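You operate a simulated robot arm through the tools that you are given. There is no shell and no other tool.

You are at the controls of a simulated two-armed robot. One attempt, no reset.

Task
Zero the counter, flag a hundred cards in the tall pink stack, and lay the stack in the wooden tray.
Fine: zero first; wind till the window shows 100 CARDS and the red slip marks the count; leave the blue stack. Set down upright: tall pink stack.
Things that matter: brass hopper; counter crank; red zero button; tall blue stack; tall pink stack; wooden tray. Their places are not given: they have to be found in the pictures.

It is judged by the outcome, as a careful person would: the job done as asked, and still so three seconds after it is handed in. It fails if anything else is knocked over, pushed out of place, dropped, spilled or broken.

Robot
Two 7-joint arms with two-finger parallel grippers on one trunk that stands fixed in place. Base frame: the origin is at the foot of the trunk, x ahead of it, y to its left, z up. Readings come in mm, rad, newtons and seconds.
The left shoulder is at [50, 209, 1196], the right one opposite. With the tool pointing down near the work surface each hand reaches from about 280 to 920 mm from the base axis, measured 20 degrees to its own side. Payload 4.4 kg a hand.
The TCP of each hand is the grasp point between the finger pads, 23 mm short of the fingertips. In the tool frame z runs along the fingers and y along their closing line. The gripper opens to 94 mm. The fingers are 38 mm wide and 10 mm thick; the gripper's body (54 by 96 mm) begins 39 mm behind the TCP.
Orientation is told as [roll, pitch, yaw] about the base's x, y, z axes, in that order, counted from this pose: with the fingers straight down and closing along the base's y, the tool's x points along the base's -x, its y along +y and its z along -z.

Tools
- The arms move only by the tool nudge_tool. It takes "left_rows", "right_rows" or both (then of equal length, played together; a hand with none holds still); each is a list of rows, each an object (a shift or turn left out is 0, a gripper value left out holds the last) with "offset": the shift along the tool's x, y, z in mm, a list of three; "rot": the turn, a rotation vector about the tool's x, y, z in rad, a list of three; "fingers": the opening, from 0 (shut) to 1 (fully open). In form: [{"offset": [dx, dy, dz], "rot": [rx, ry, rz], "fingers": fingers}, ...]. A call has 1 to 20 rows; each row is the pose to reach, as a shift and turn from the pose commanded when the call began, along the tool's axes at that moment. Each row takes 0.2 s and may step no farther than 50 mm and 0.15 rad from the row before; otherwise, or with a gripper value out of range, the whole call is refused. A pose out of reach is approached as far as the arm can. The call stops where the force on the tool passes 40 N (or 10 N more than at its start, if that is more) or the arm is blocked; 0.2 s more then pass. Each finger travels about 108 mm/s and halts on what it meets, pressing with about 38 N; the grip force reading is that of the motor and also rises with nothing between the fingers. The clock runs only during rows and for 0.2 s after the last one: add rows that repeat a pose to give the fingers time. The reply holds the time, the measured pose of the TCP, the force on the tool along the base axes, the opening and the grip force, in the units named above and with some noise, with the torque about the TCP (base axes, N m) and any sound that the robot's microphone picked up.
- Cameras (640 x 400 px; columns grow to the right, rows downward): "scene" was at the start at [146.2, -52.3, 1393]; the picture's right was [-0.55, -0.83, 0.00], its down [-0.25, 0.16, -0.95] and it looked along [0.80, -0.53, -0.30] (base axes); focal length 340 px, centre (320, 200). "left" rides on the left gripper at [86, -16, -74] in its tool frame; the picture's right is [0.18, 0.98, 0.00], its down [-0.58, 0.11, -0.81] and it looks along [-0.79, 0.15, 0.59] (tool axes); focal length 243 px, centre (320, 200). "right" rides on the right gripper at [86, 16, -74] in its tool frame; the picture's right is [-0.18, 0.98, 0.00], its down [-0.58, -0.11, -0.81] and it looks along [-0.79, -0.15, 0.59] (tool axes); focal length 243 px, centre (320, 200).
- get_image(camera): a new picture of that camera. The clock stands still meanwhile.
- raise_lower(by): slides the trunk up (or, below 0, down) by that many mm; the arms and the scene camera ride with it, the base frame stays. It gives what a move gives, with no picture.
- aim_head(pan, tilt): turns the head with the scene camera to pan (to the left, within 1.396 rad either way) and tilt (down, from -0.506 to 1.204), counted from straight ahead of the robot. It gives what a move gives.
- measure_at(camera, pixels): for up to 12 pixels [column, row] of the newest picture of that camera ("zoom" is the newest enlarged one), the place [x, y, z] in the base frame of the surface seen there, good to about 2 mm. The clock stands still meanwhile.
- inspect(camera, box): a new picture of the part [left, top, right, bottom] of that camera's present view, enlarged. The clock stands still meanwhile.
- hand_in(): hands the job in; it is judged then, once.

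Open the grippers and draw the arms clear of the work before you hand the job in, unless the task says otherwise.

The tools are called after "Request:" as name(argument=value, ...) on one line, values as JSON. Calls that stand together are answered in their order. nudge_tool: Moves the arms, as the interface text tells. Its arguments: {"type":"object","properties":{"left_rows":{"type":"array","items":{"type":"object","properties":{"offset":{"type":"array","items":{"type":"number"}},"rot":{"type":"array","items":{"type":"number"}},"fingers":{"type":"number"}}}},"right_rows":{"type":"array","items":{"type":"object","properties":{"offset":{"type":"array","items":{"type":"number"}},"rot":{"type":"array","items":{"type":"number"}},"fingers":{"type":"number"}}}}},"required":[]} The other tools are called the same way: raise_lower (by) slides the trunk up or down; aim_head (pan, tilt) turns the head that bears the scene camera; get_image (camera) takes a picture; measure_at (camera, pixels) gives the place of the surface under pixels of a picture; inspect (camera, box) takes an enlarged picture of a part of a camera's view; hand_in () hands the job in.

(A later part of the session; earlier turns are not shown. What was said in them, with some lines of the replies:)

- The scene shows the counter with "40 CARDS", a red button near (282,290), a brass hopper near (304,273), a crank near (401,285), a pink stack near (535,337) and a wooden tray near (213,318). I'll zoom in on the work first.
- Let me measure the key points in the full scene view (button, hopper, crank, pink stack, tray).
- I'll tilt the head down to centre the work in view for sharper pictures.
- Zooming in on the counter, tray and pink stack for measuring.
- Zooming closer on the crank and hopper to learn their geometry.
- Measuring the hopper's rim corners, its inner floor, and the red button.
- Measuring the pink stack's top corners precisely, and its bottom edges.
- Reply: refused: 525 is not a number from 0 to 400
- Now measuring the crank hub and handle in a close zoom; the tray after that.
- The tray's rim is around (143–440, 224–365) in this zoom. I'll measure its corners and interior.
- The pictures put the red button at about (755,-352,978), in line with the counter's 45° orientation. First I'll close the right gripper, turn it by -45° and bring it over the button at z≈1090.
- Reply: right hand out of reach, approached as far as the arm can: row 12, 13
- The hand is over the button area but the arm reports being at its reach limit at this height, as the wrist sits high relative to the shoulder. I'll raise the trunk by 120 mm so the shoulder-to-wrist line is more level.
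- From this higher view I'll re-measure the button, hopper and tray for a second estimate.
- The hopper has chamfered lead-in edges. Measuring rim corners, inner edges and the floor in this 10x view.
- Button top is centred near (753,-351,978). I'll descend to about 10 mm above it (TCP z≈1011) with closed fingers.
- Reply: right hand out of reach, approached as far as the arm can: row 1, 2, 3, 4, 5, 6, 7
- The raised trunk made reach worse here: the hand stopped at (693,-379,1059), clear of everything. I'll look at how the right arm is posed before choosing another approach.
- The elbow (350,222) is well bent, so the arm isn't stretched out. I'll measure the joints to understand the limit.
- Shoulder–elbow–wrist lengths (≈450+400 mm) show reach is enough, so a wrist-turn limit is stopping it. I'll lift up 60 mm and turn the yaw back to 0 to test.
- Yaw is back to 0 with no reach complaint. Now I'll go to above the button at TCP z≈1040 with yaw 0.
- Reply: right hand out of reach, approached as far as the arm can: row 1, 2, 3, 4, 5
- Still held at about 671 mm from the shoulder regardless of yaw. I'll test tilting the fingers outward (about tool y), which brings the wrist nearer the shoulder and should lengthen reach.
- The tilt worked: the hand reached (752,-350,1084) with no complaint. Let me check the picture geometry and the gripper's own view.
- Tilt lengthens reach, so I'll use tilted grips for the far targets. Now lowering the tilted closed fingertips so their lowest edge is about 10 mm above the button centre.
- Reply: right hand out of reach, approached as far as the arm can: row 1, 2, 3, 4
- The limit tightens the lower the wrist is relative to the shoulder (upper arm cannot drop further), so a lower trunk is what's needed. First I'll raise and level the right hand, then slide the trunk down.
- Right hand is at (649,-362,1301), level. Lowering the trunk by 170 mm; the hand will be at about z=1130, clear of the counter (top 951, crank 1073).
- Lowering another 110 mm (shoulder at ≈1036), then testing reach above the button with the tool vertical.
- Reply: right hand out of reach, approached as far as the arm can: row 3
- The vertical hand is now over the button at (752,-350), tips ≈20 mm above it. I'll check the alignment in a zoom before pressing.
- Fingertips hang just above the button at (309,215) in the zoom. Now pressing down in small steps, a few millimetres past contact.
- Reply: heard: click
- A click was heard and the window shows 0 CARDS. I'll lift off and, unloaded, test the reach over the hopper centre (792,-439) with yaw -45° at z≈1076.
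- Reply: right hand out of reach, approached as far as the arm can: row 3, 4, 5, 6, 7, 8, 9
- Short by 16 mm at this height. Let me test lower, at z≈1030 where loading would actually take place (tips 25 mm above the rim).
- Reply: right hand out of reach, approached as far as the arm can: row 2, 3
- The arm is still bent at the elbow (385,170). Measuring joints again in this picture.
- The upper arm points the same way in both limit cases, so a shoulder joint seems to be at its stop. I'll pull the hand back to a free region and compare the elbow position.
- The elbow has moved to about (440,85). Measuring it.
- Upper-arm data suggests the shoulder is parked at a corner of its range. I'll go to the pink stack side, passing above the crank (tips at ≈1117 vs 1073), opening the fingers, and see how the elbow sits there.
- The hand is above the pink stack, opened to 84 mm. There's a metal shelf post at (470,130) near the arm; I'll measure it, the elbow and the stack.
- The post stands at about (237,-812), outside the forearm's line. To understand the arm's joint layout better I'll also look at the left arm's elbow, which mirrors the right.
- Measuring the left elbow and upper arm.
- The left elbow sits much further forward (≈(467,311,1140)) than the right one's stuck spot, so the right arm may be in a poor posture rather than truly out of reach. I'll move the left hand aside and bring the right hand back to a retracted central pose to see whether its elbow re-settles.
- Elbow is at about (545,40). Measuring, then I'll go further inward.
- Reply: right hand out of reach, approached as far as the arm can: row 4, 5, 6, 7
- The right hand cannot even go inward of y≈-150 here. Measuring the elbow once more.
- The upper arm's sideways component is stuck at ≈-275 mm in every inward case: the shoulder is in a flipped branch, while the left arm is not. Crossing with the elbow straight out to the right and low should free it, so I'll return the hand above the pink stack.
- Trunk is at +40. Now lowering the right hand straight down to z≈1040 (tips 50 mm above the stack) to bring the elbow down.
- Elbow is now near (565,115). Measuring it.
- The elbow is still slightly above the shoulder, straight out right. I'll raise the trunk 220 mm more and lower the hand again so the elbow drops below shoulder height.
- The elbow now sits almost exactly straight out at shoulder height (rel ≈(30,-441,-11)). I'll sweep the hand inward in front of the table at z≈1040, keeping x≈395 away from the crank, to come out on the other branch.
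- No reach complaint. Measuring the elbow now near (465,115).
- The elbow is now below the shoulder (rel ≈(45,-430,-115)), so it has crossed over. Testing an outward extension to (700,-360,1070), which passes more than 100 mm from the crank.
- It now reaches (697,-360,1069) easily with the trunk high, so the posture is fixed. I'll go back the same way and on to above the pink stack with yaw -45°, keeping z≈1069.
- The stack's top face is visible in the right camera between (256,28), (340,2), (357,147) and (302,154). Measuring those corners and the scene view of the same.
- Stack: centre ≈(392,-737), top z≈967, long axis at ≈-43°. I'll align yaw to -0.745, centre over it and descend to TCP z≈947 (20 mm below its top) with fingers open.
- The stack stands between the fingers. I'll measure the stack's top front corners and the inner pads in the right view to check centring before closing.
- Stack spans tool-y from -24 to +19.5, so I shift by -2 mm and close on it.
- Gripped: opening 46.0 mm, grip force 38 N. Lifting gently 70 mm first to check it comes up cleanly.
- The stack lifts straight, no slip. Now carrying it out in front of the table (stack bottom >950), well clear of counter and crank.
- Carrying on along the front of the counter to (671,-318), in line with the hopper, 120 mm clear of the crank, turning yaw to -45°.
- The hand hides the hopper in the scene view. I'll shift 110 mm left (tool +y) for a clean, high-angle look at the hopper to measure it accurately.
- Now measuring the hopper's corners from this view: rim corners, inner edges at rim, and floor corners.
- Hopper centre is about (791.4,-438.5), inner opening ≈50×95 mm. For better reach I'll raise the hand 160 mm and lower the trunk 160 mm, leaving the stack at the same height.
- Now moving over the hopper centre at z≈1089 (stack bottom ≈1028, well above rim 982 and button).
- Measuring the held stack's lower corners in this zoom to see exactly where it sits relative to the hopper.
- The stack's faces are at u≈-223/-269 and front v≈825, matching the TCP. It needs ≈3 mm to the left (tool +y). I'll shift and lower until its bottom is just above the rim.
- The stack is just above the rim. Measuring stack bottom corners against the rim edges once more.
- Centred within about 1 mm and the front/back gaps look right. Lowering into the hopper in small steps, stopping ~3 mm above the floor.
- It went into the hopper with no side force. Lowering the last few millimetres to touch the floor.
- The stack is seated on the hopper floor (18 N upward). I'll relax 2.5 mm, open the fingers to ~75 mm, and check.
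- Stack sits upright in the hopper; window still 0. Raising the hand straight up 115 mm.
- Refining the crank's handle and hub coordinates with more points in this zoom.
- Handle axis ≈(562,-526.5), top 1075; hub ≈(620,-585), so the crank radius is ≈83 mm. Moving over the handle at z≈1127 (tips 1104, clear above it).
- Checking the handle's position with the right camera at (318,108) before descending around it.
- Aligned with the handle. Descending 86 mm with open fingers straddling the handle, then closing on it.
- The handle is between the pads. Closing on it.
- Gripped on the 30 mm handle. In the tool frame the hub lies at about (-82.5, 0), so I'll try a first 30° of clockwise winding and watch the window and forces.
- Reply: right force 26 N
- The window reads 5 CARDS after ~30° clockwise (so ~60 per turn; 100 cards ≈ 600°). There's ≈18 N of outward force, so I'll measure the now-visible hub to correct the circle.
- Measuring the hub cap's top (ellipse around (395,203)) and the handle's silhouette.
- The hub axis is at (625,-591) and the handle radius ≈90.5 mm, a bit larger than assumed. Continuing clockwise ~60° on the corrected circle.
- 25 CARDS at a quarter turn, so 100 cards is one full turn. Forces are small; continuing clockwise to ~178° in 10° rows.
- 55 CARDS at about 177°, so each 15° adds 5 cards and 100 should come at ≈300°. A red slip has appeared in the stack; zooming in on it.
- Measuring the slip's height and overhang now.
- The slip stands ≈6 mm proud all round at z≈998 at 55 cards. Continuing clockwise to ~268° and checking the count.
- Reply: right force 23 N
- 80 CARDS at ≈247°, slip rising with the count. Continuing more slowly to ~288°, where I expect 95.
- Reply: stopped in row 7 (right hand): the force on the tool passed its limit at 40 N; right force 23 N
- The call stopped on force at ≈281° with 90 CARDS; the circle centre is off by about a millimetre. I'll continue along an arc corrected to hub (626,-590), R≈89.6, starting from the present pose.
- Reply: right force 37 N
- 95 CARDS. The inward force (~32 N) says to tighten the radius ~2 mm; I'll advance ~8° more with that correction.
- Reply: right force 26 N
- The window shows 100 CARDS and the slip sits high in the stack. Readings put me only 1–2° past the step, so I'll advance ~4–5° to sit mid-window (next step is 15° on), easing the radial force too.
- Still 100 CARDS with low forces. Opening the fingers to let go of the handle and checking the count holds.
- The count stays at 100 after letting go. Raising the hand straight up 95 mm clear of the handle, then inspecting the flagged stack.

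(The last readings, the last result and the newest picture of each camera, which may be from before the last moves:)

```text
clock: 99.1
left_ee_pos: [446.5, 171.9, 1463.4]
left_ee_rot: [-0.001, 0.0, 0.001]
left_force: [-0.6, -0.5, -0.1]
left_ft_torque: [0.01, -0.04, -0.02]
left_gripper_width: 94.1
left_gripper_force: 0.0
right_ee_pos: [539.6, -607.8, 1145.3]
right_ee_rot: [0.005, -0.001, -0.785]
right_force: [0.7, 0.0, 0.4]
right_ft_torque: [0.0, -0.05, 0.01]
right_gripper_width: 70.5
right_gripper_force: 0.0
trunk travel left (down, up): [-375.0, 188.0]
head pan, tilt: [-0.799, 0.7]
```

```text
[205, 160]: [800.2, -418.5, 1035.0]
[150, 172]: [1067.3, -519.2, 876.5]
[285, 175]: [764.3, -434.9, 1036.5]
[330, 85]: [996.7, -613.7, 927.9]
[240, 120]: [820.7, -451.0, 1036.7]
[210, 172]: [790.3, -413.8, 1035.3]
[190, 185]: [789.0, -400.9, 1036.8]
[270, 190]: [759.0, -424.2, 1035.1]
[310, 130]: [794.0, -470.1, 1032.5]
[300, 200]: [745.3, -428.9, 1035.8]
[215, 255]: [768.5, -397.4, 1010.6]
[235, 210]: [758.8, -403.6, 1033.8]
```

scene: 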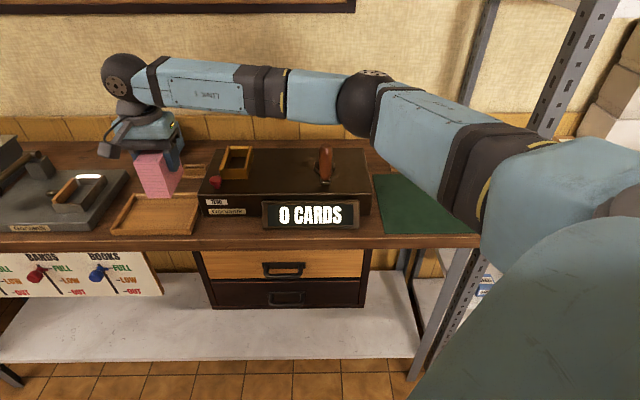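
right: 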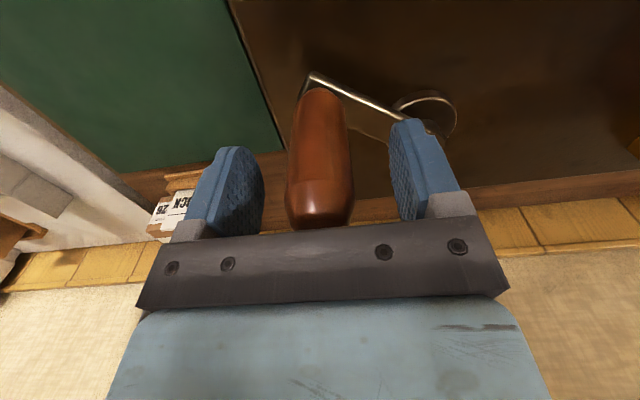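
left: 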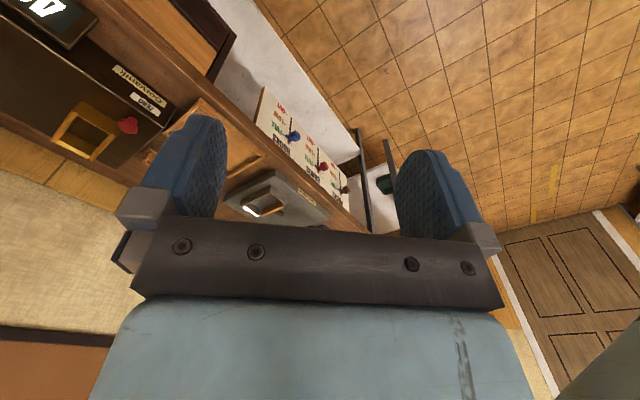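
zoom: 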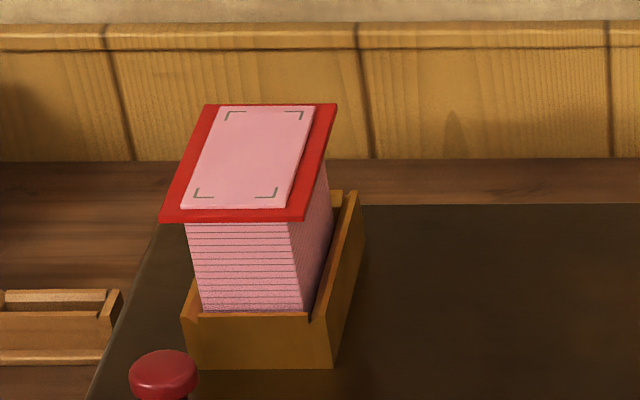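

The slip now sits about 3 mm under the top, overhanging ≈6 mm on every side. I'll move back over the stack at z≈1145 with fingers opened to 84 mm.

Request:
nudge_tool(right_rows=[{"offset": [-8, 42, 0], "fingers": 0.9}, {"offset": [-16, 85, 0], "fingers": 0.9}, {"offset": [-25, 128, 0], "fingers": 0.9}, {"offset": [-33, 171, 0], "fingers": 0.9}, {"offset": [-42, 214, 0], "fingers": 0.9}, {"offset": [-50, 257, 0], "fingers": 0.9}, {"offset": [-58.4, 298.5, 0], "fingers": 0.9}, {"offset": [-58.4, 298.5, 0], "fingers": 0.9}])

Request:
inspect(camera="scene", box=[190, 70, 290, 200])

Request:
get_image(camera="right")

```text
clock: 100.9
left_ee_pos: [445.0, 171.4, 1464.0]
left_ee_rot: [0.002, -0.002, 0.0]
left_force: [0.9, -0.3, 0.1]
left_ft_torque: [0.02, -0.03, 0.02]
left_gripper_width: 94.2
left_gripper_force: 0.0
right_ee_pos: [789.0, -439.2, 1146.0]
right_ee_rot: [0.003, 0.0, -0.785]
right_force: [0.1, -0.4, 0.7]
right_ft_torque: [0.04, -0.03, 0.0]
right_gripper_width: 84.8
right_gripper_force: 0.1
trunk travel left (down, up): [-375.0, 188.0]
head pan, tilt: [-0.799, 0.7]
```

```text
3.08 times, centred on (240, 135) of scene
```

zoom: 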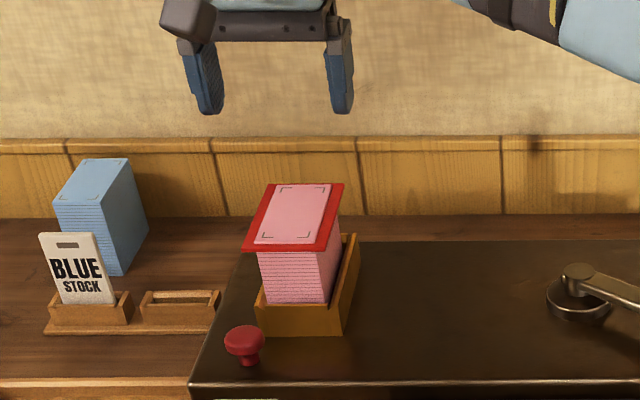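

```text
taken
```

right: 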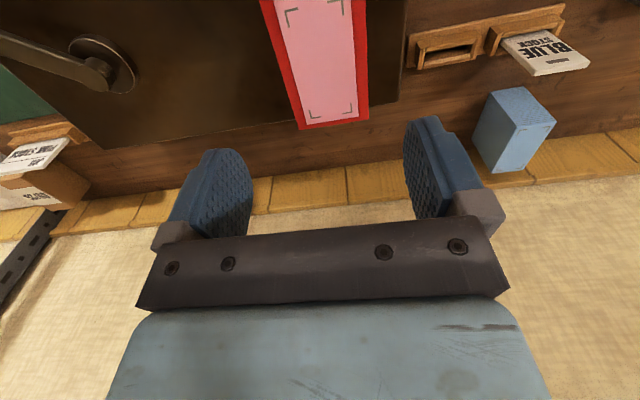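

Measuring the pink top's edges in the right view to centre over it.

Request:
measure_at(camera="right", pixels=[[288, 60], [351, 60], [296, 95], [354, 95], [330, 120], [280, 20], [345, 20], [320, 60]])

Request:
nudge_tool(right_rows=[{"offset": [0, 0, 20]}, {"offset": [0, 0, 40]}, {"offset": [0, 0, 40]}])

```text
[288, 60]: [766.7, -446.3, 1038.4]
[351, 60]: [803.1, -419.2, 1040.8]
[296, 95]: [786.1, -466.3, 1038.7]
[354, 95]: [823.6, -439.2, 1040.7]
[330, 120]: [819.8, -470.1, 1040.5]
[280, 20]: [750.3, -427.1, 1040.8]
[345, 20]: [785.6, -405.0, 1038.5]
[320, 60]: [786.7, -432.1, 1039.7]
```

```text
clock: 101.7
left_ee_pos: [445.8, 172.8, 1462.4]
left_ee_rot: [0.0, -0.001, 0.001]
left_force: [0.8, 0.6, 0.8]
left_ft_torque: [0.0, -0.02, 0.02]
left_gripper_width: 94.0
left_gripper_force: 0.0
right_ee_pos: [792.9, -436.7, 1105.3]
right_ee_rot: [0.003, -0.001, -0.786]
right_force: [0.2, -0.4, 0.3]
right_ft_torque: [0.0, 0.01, 0.01]
right_gripper_width: 84.4
right_gripper_force: 0.0
trunk travel left (down, up): [-375.0, 188.0]
head pan, tilt: [-0.799, 0.7]
```

Stack centre matches the hand (u≈-249). Descending around the stack to TCP z≈1014.5, tips ≈9 mm above the hopper rim.

Request:
nudge_tool(right_rows=[{"offset": [0, 0, 25]}, {"offset": [0, 0, 50]}, {"offset": [0, 0, 72]}, {"offset": [0, 0, 85]}, {"offset": [0, 0, 90]}, {"offset": [0, 0, 90]}])

Request:
inspect(camera="scene", box=[190, 90, 290, 200])

Request:
get_image(camera="right")

```text
clock: 103.1
left_ee_pos: [445.9, 171.9, 1462.3]
left_ee_rot: [0.002, 0.001, 0.001]
left_force: [0.3, -0.3, -0.3]
left_ft_torque: [0.01, 0.02, -0.01]
left_gripper_width: 94.4
left_gripper_force: 0.0
right_ee_pos: [795.5, -437.3, 1014.5]
right_ee_rot: [0.003, -0.002, -0.787]
right_force: [-0.9, -0.2, 1.0]
right_ft_torque: [0.0, 0.05, 0.0]
right_gripper_width: 84.7
right_gripper_force: 0.1
trunk travel left (down, up): [-375.0, 188.0]
head pan, tilt: [-0.799, 0.7]
```

```text
3.64 times, centred on (240, 145) of scene
```

zoom: 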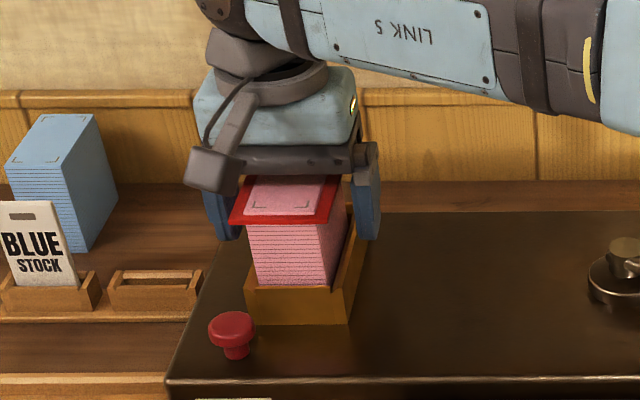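

```text
taken
```

right: 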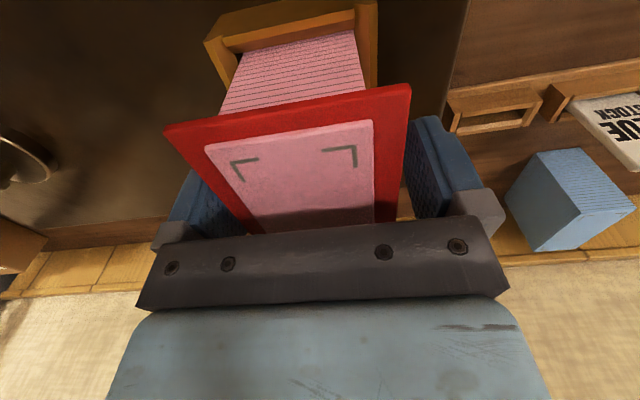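

Measuring pad and stack-edge points in the right view to verify centring before closing.

Request:
measure_at(camera="right", pixels=[[210, 150], [370, 125], [250, 215], [373, 205], [200, 205], [425, 165], [240, 222], [395, 205], [300, 180], [440, 190]])

```text
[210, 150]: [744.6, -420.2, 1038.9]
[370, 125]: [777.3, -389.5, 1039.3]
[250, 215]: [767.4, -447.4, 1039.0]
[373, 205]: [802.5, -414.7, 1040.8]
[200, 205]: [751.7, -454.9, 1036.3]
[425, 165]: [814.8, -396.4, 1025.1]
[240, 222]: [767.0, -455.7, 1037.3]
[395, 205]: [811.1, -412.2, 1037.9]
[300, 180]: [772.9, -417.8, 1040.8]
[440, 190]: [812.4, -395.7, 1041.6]
```

Pads are centred ~2 mm left of the stack; shifting -1.5 mm in tool y and closing gently.

Request:
nudge_tool(right_rows=[{"offset": [0, -1.5, 0], "fingers": 0.8}, {"offset": [0, -1.5, 0], "fingers": 0.65}, {"offset": [0, -1.5, 0], "fingers": 0.5}, {"offset": [0, -1.5, 0], "fingers": 0.3}, {"offset": [0, -1.5, 0], "fingers": 0.2}, {"offset": [0, -1.5, 0], "fingers": 0.2}])

Request:
inspect(camera="scene", box=[190, 90, 290, 200])

Request:
get_image(camera="right")

```text
clock: 104.5
left_ee_pos: [447.2, 172.5, 1462.8]
left_ee_rot: [0.001, -0.001, 0.002]
left_force: [0.1, 0.2, 0.4]
left_ft_torque: [-0.01, -0.02, -0.04]
left_gripper_width: 94.1
left_gripper_force: 0.1
right_ee_pos: [795.4, -438.0, 1014.7]
right_ee_rot: [0.003, -0.003, -0.785]
right_force: [2.3, -0.3, 1.0]
right_ft_torque: [-0.01, -0.02, 0.06]
right_gripper_width: 45.9
right_gripper_force: 38.1
trunk travel left (down, up): [-375.0, 188.0]
head pan, tilt: [-0.799, 0.7]
```

```text
3.64 times, centred on (240, 145) of scene
```

zoom: 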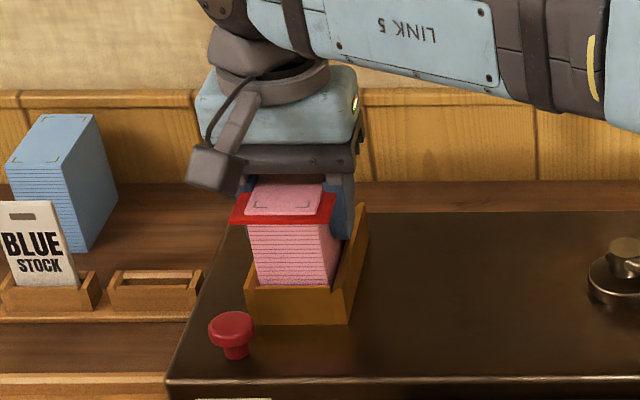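

```text
taken
```

right: 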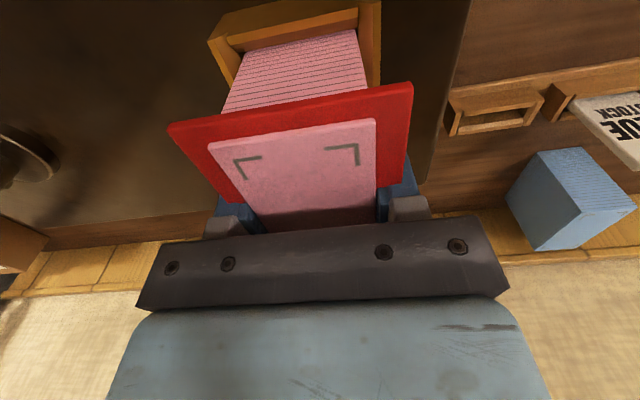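

Closed to 45.9 mm, i.e. directly on the card faces. Lifting straight up out of the hopper, slowly at first.

Request:
nudge_tool(right_rows=[{"offset": [0, 0, -4], "fingers": 0.2}, {"offset": [0, 0, -12], "fingers": 0.2}, {"offset": [0, 0, -22], "fingers": 0.2}, {"offset": [0, 0, -34], "fingers": 0.2}, {"offset": [0, 0, -50], "fingers": 0.2}, {"offset": [0, 0, -70], "fingers": 0.2}, {"offset": [0, 0, -85], "fingers": 0.2}, {"offset": [0, 0, -85], "fingers": 0.2}])

Request:
inspect(camera="scene", box=[130, 80, 380, 240])

Request:
get_image(camera="right")

```text
clock: 106.3
left_ee_pos: [447.1, 171.7, 1462.8]
left_ee_rot: [0.0, -0.001, 0.003]
left_force: [0.2, 0.2, -0.2]
left_ft_torque: [-0.01, -0.01, 0.03]
left_gripper_width: 94.2
left_gripper_force: 0.1
right_ee_pos: [792.1, -440.0, 1101.6]
right_ee_rot: [0.002, 0.0, -0.785]
right_force: [-0.1, 0.0, -3.2]
right_ft_torque: [0.03, -0.03, -0.03]
right_gripper_width: 46.2
right_gripper_force: 38.4
trunk travel left (down, up): [-375.0, 188.0]
head pan, tilt: [-0.799, 0.7]
```

```text
2.50 times, centred on (255, 160) of scene
```

zoom: 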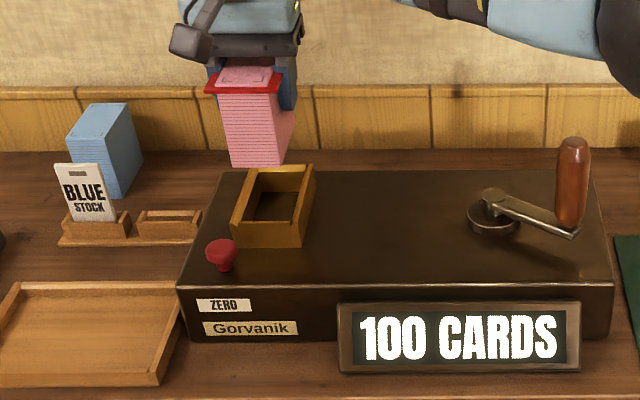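

```text
taken
```

right: 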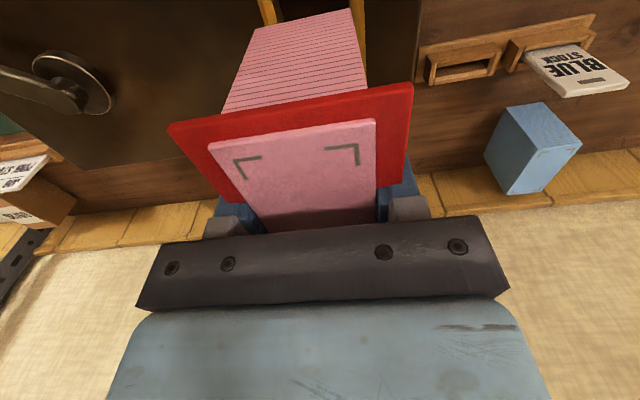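

The flagged stack is out and the counter still shows 100. Now measuring the tray precisely from this view.

Request:
inspect(camera="scene", box=[100, 170, 220, 250])

Request:
measure_at(camera="zoom", pixels=[[195, 115], [75, 345], [100, 345], [190, 160], [300, 200], [250, 270], [400, 345], [480, 160], [460, 175], [420, 330], [110, 330], [330, 130]])

```text
5.00 times, centred on (160, 210) of scene
```

zoom: 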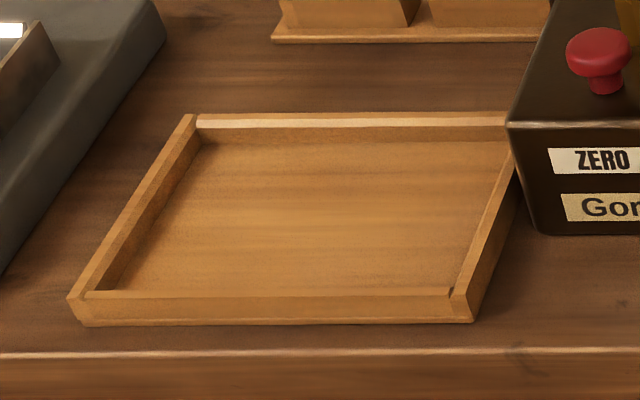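

```text
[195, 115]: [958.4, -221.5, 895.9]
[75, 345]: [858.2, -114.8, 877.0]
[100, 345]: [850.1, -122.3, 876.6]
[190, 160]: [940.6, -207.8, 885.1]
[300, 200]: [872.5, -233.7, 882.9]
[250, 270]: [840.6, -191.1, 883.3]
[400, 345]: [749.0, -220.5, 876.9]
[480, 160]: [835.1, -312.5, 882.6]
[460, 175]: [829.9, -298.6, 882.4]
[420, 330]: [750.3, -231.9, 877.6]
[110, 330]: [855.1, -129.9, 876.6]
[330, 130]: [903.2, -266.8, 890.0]
```

Measuring the tray's inner floor corners more exactly.

Request:
measure_at(camera="zoom", pixels=[[206, 145], [125, 288], [440, 288], [500, 145], [82, 292], [460, 290], [505, 120], [350, 145], [300, 288], [160, 215], [475, 215], [300, 122]])

```text
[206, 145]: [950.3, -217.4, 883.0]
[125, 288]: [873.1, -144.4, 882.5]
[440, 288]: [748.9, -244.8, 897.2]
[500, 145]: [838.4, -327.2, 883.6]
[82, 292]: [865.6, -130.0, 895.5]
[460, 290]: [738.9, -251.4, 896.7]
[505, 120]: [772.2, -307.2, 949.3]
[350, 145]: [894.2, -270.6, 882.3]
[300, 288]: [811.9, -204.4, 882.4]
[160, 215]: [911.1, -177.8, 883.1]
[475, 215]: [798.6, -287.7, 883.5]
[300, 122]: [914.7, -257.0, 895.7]
```

Tray floor spans roughly u -518…-358, v 715…825 (centre ≈(850,-238)). Carrying the stack over the tray at z≈1101, bottom ≈1039, above everything on the way.

Request:
nudge_tool(right_rows=[{"offset": [15, 30, 0], "fingers": 0.2}, {"offset": [32, 62, 0], "fingers": 0.2}, {"offset": [50, 95, 0], "fingers": 0.2}, {"offset": [70, 128, 0], "fingers": 0.2}, {"offset": [88, 157, 0], "fingers": 0.2}, {"offset": [101.8, 181, 0], "fingers": 0.2}, {"offset": [101.8, 181, 0], "fingers": 0.2}])

Request:
get_image(camera="scene")

```text
clock: 107.9
left_ee_pos: [447.2, 171.2, 1464.0]
left_ee_rot: [0.001, -0.001, 0.001]
left_force: [0.4, -0.7, 0.5]
left_ft_torque: [0.01, 0.01, 0.03]
left_gripper_width: 93.6
left_gripper_force: 0.1
right_ee_pos: [849.8, -240.0, 1102.9]
right_ee_rot: [0.004, -0.001, -0.785]
right_force: [0.4, -1.0, -2.8]
right_ft_torque: [0.01, 0.04, 0.04]
right_gripper_width: 45.6
right_gripper_force: 38.2
trunk travel left (down, up): [-375.0, 188.0]
head pan, tilt: [-0.799, 0.7]
```

```text
taken
```

scene: 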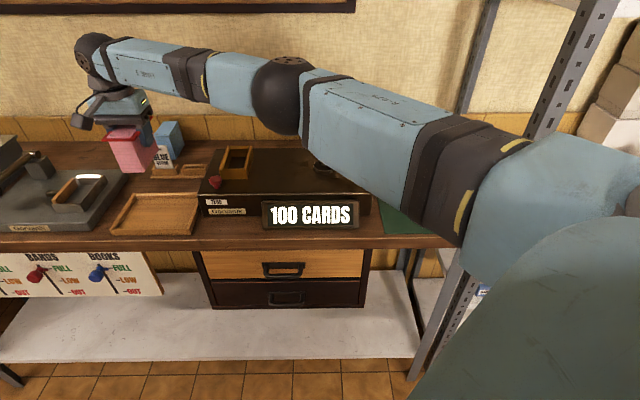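

Over the tray. Before lowering I'll check where the elbow and forearm are relative to the crank and counter.

Request:
measure_at(camera="scene", pixels=[[285, 90], [300, 125], [360, 150], [410, 200], [200, 75], [130, 130], [130, 160], [270, 120]])

```text
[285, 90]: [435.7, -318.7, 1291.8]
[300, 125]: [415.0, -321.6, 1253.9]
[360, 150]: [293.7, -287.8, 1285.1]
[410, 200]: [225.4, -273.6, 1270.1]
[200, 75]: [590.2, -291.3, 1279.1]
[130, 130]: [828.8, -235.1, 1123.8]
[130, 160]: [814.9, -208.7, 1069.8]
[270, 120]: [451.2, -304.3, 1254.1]
```

Elbow is at ≈(450,-350,1260), clear of everything. Lowering the stack to about 12 mm above the tray floor.

Request:
nudge_tool(right_rows=[{"offset": [0, 0, 30], "fingers": 0.2}, {"offset": [0, 0, 60], "fingers": 0.2}, {"offset": [0, 0, 90], "fingers": 0.2}, {"offset": [0, 0, 115], "fingers": 0.2}, {"offset": [0, 0, 135], "fingers": 0.2}, {"offset": [0, 0, 146], "fingers": 0.2}, {"offset": [0, 0, 146], "fingers": 0.2}])

Request:
inspect(camera="scene", box=[90, 110, 220, 245])

Request:
get_image(camera="right")

```text
clock: 109.5
left_ee_pos: [446.5, 173.7, 1463.4]
left_ee_rot: [0.0, 0.0, 0.002]
left_force: [-0.1, -0.6, -0.5]
left_ft_torque: [0.02, 0.0, 0.04]
left_gripper_width: 93.9
left_gripper_force: 0.1
right_ee_pos: [850.1, -238.7, 955.3]
right_ee_rot: [0.005, 0.001, -0.785]
right_force: [-0.1, 0.4, -2.9]
right_ft_torque: [-0.01, 0.01, -0.02]
right_gripper_width: 45.8
right_gripper_force: 38.1
trunk travel left (down, up): [-375.0, 188.0]
head pan, tilt: [-0.799, 0.7]
```

```text
2.96 times, centred on (155, 178) of scene
```

zoom: 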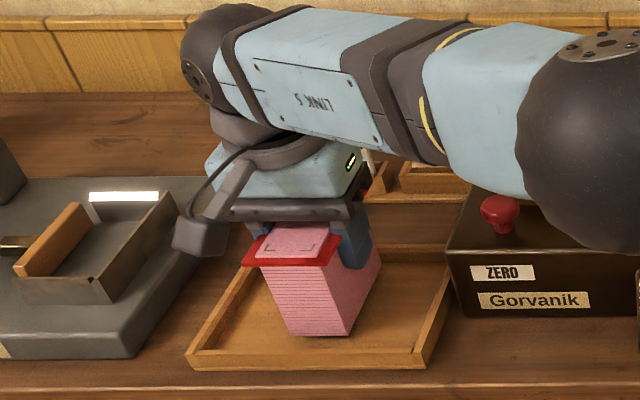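

```text
taken
```

right: 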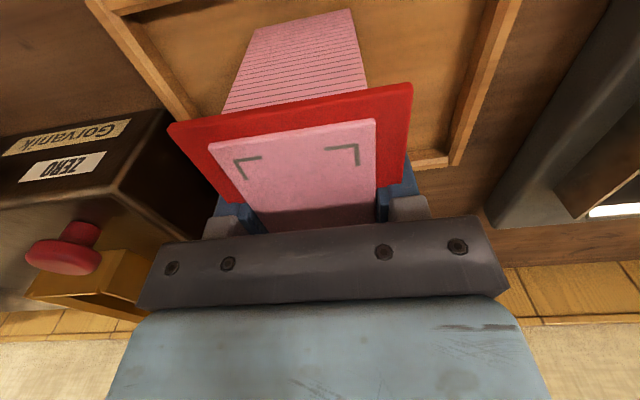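

The stack hangs inside the tray's walls. Verifying its lower corners against the tray before setting down.

Request:
measure_at(camera="zoom", pixels=[[290, 332], [347, 333], [376, 262], [320, 310], [378, 270], [300, 350], [420, 345], [360, 345], [250, 320]])

```text
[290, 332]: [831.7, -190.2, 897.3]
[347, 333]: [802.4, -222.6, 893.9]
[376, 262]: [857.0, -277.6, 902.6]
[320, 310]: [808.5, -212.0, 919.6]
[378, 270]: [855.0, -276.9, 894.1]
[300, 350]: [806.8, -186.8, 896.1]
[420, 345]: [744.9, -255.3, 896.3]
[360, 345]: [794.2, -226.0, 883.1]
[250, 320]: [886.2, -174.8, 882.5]
```

Plenty of clearance (≈12 mm front and back). Lowering the last ~11 mm in small steps until it touches.

Request:
nudge_tool(right_rows=[{"offset": [0, 0, 3], "fingers": 0.2}, {"offset": [0, 0, 6], "fingers": 0.2}, {"offset": [0, 0, 8], "fingers": 0.2}, {"offset": [0, 0, 9.5], "fingers": 0.2}, {"offset": [0, 0, 10.5], "fingers": 0.2}])

```text
clock: 110.7
left_ee_pos: [445.3, 172.5, 1464.3]
left_ee_rot: [-0.001, 0.0, 0.002]
left_force: [-0.2, -0.3, -0.2]
left_ft_torque: [0.01, 0.03, 0.02]
left_gripper_width: 94.1
left_gripper_force: 0.1
right_ee_pos: [847.7, -236.9, 946.8]
right_ee_rot: [0.005, -0.002, -0.786]
right_force: [3.0, -1.5, 6.3]
right_ft_torque: [0.12, 0.2, -0.02]
right_gripper_width: 46.0
right_gripper_force: 37.4
trunk travel left (down, up): [-375.0, 188.0]
head pan, tilt: [-0.799, 0.7]
```

Contact felt (+6 N upward, was -3). Opening the fingers slowly to release.

Request:
nudge_tool(right_rows=[{"offset": [0, 0, -0.5], "fingers": 0.45}, {"offset": [0, 0, -0.5], "fingers": 0.55}, {"offset": [0, 0, -0.5], "fingers": 0.7}, {"offset": [0, 0, -0.5], "fingers": 0.9}, {"offset": [0, 0, -0.5], "fingers": 0.9}, {"offset": [0, 0, -0.5], "fingers": 0.9}])

Request:
inspect(camera="scene", box=[90, 110, 220, 245])

Request:
get_image(camera="right")

```text
clock: 112.1
left_ee_pos: [446.7, 172.6, 1463.0]
left_ee_rot: [0.001, -0.001, 0.003]
left_force: [-1.0, 0.1, -0.6]
left_ft_torque: [-0.01, 0.03, -0.02]
left_gripper_width: 94.1
left_gripper_force: 0.0
right_ee_pos: [847.9, -239.1, 945.3]
right_ee_rot: [0.003, -0.003, -0.787]
right_force: [0.3, 0.7, -1.0]
right_ft_torque: [0.03, 0.0, 0.04]
right_gripper_width: 84.6
right_gripper_force: 0.0
trunk travel left (down, up): [-375.0, 188.0]
head pan, tilt: [-0.799, 0.7]
```

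```text
2.96 times, centred on (155, 178) of scene
```

zoom: 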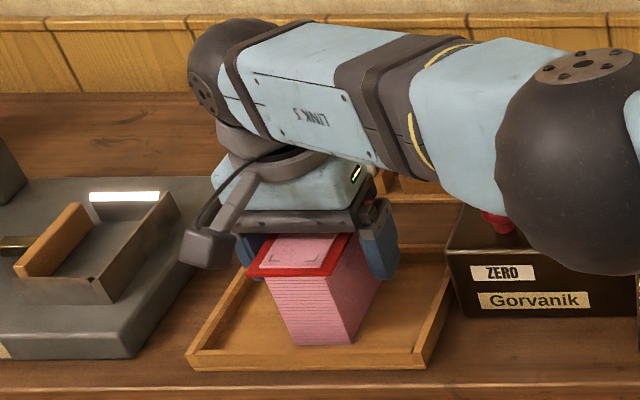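

```text
taken
```

right: 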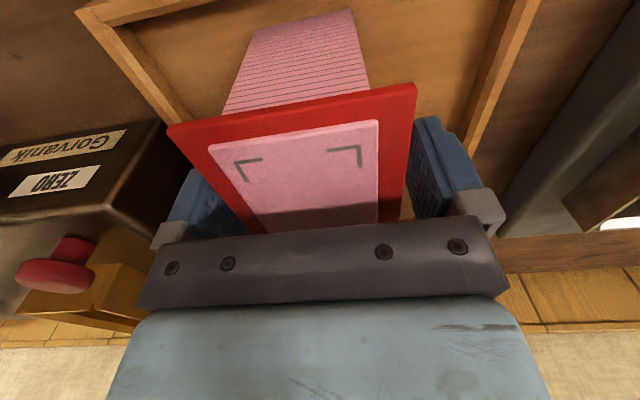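

The stack stands free and upright in the tray with its red slip. Raising the hand straight up between the open fingers, then drawing back.

Request:
nudge_tool(right_rows=[{"offset": [0, 0, -12], "fingers": 0.9}, {"offset": [0, 0, -30], "fingers": 0.9}, {"offset": [0, 0, -55], "fingers": 0.9}, {"offset": [0, 0, -85], "fingers": 0.9}, {"offset": [0, 0, -120], "fingers": 0.9}, {"offset": [0, 0, -155], "fingers": 0.9}, {"offset": [0, 0, -180], "fingers": 0.9}])

Request:
get_image(camera="scene")

```text
clock: 113.7
left_ee_pos: [446.2, 172.7, 1463.7]
left_ee_rot: [0.0, -0.001, 0.002]
left_force: [0.4, 0.8, 0.3]
left_ft_torque: [0.01, 0.0, -0.04]
left_gripper_width: 94.1
left_gripper_force: 0.1
right_ee_pos: [846.2, -239.4, 1125.7]
right_ee_rot: [0.005, -0.001, -0.785]
right_force: [-0.4, 0.6, -0.5]
right_ft_torque: [0.02, 0.01, -0.02]
right_gripper_width: 84.8
right_gripper_force: 0.0
trunk travel left (down, up): [-375.0, 188.0]
head pan, tilt: [-0.799, 0.7]
```

```text
taken
```

scene: 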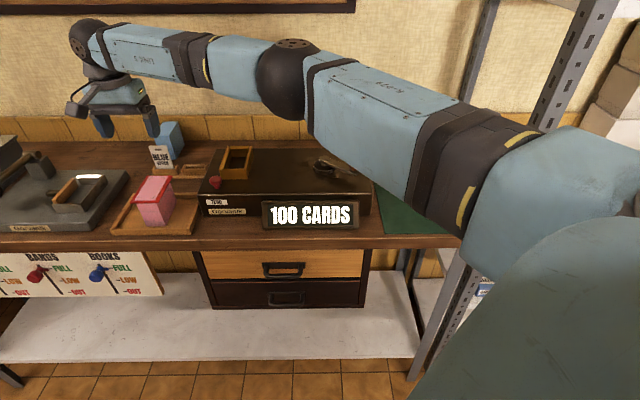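

Stack upright in the tray, window at 100. Drawing the right arm back toward the robot, away from the work.

Request:
nudge_tool(right_rows=[{"offset": [26, -26, -10]}, {"offset": [53, -53, -20]}, {"offset": [80, -80, -30]}, {"offset": [106, -106, -40]}, {"offset": [133, -133, -50]}, {"offset": [160, -160, -60]}, {"offset": [186, -186, -70]}, {"offset": [212, -212, -74]}, {"offset": [212, -212, -74]}])

Request:
get_image(camera="scene")

Request:
inspect(camera="scene", box=[90, 110, 220, 245])

```text
clock: 115.7
left_ee_pos: [447.8, 172.6, 1463.4]
left_ee_rot: [-0.001, 0.0, 0.003]
left_force: [-0.2, -1.0, 0.1]
left_ft_torque: [-0.03, 0.01, 0.0]
left_gripper_width: 94.0
left_gripper_force: 0.0
right_ee_pos: [544.0, -240.0, 1195.9]
right_ee_rot: [0.002, -0.001, -0.785]
right_force: [-0.3, 0.2, 0.2]
right_ft_torque: [0.03, 0.0, -0.02]
right_gripper_width: 84.5
right_gripper_force: 0.0
trunk travel left (down, up): [-375.0, 188.0]
head pan, tilt: [-0.799, 0.7]
```

```text
taken
```

scene: 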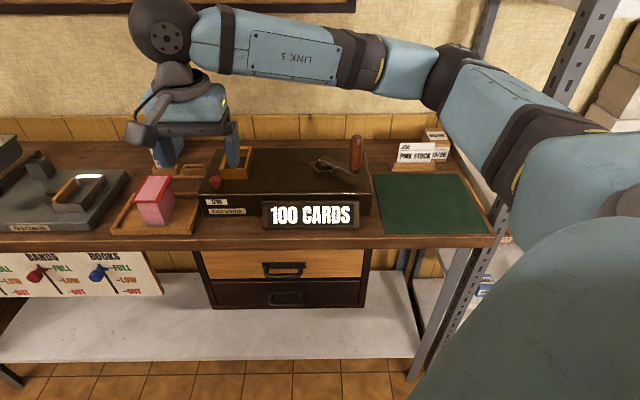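

```text
2.96 times, centred on (155, 178) of scene
```

zoom: 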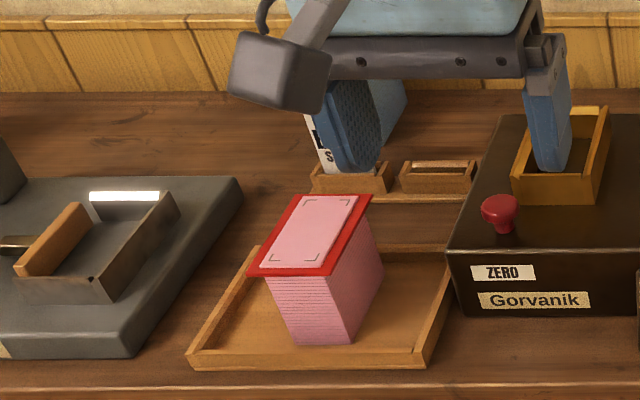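

The stack is upright in the tray. I'll shift the hand a bit further right and back so the whole bench, including the blue stack, can be checked.

Request:
nudge_tool(right_rows=[{"offset": [-10, -36, -12]}, {"offset": [-19, -72, -24]}, {"offset": [-28, -108, -36]}, {"offset": [-37, -144, -48]}, {"offset": [-46, -180, -60]}, {"offset": [-46, -180, -60]}])

Request:
aim_head(pan=-0.55, tilt=0.6)

Request:
get_image(camera="scene")

Request:
inspect(camera="scene", box=[180, 100, 420, 250])

```text
clock: 117.1
left_ee_pos: [446.8, 172.8, 1462.7]
left_ee_rot: [0.001, 0.0, 0.0]
left_force: [-0.1, 0.4, -0.2]
left_ft_torque: [0.01, 0.02, 0.0]
left_gripper_width: 94.5
left_gripper_force: 0.0
right_ee_pos: [454.9, -400.0, 1255.2]
right_ee_rot: [0.001, -0.001, -0.786]
right_force: [1.0, 0.5, -0.5]
right_ft_torque: [-0.03, 0.0, 0.03]
right_gripper_width: 84.5
right_gripper_force: 0.2
trunk travel left (down, up): [-375.0, 188.0]
head pan, tilt: [-0.799, 0.7]
```

```text
clock: 117.9
left_ee_pos: [445.7, 172.6, 1462.7]
left_ee_rot: [0.0, 0.0, 0.001]
left_force: [0.5, 0.8, 0.1]
left_ft_torque: [0.0, -0.02, -0.01]
left_gripper_width: 94.1
left_gripper_force: 0.0
right_ee_pos: [454.4, -400.7, 1254.4]
right_ee_rot: [0.002, -0.001, -0.785]
right_force: [0.2, 0.5, 0.5]
right_ft_torque: [0.01, 0.0, 0.0]
right_gripper_width: 84.5
right_gripper_force: 0.0
trunk travel left (down, up): [-375.0, 188.0]
head pan, tilt: [-0.55, 0.6]
```

```text
taken
```

scene: 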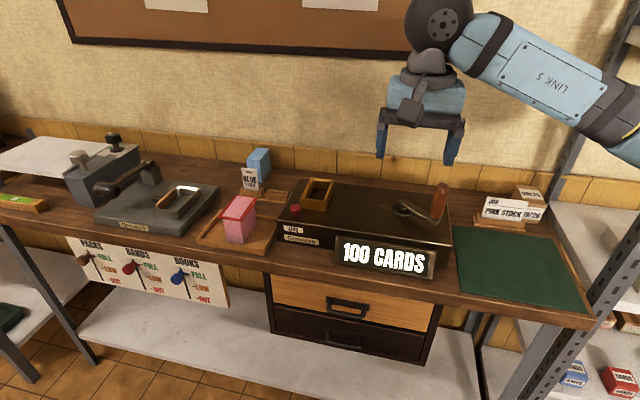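

```text
2.67 times, centred on (300, 175) of scene
```

zoom: 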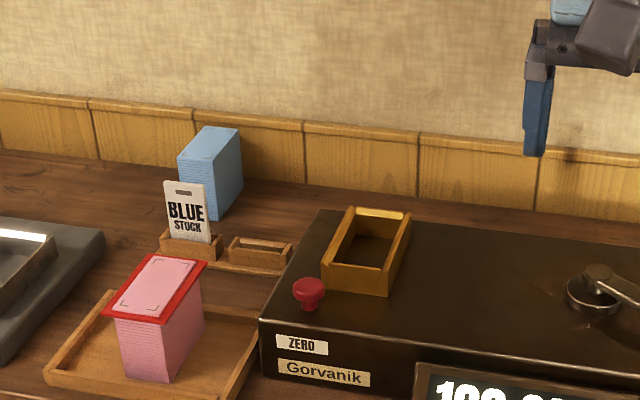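

The window reads 100 CARDS, the pink stack stands upright in the tray with its red slip near the top, and the blue stack and everything else are undisturbed. Both grippers are open and the arms are clear, so I hand the job in.

Request:
hand_in()

```text
The job is handed in.
```

The pink stack is standing upright in the wooden tray with the red slip marking 100 cards, and the job is handed in; I haven't been given a verdict.

- **Counter:** I pressed the red zero button first and the window showed 0. I then put the pink stack in the brass hopper and wound the crank clockwise until the window read 100 CARDS. It still read 100 after I let go of the handle and at the last check.
- **Stack:** The red slip rose through the stack as the count went up and ended about 3 mm below the top, overhanging a few millimetres on each side. It stayed in place when I moved the stack to the tray.
- **Everything else:** The blue stack was left alone. Nothing else looked moved or knocked over in the last picture.

One crank move stopped at the 40 N force limit at 90 cards because my circle was slightly off. I corrected the arc and carried on, and the count did not overshoot. Both grippers are open and the arms are clear of the bench.
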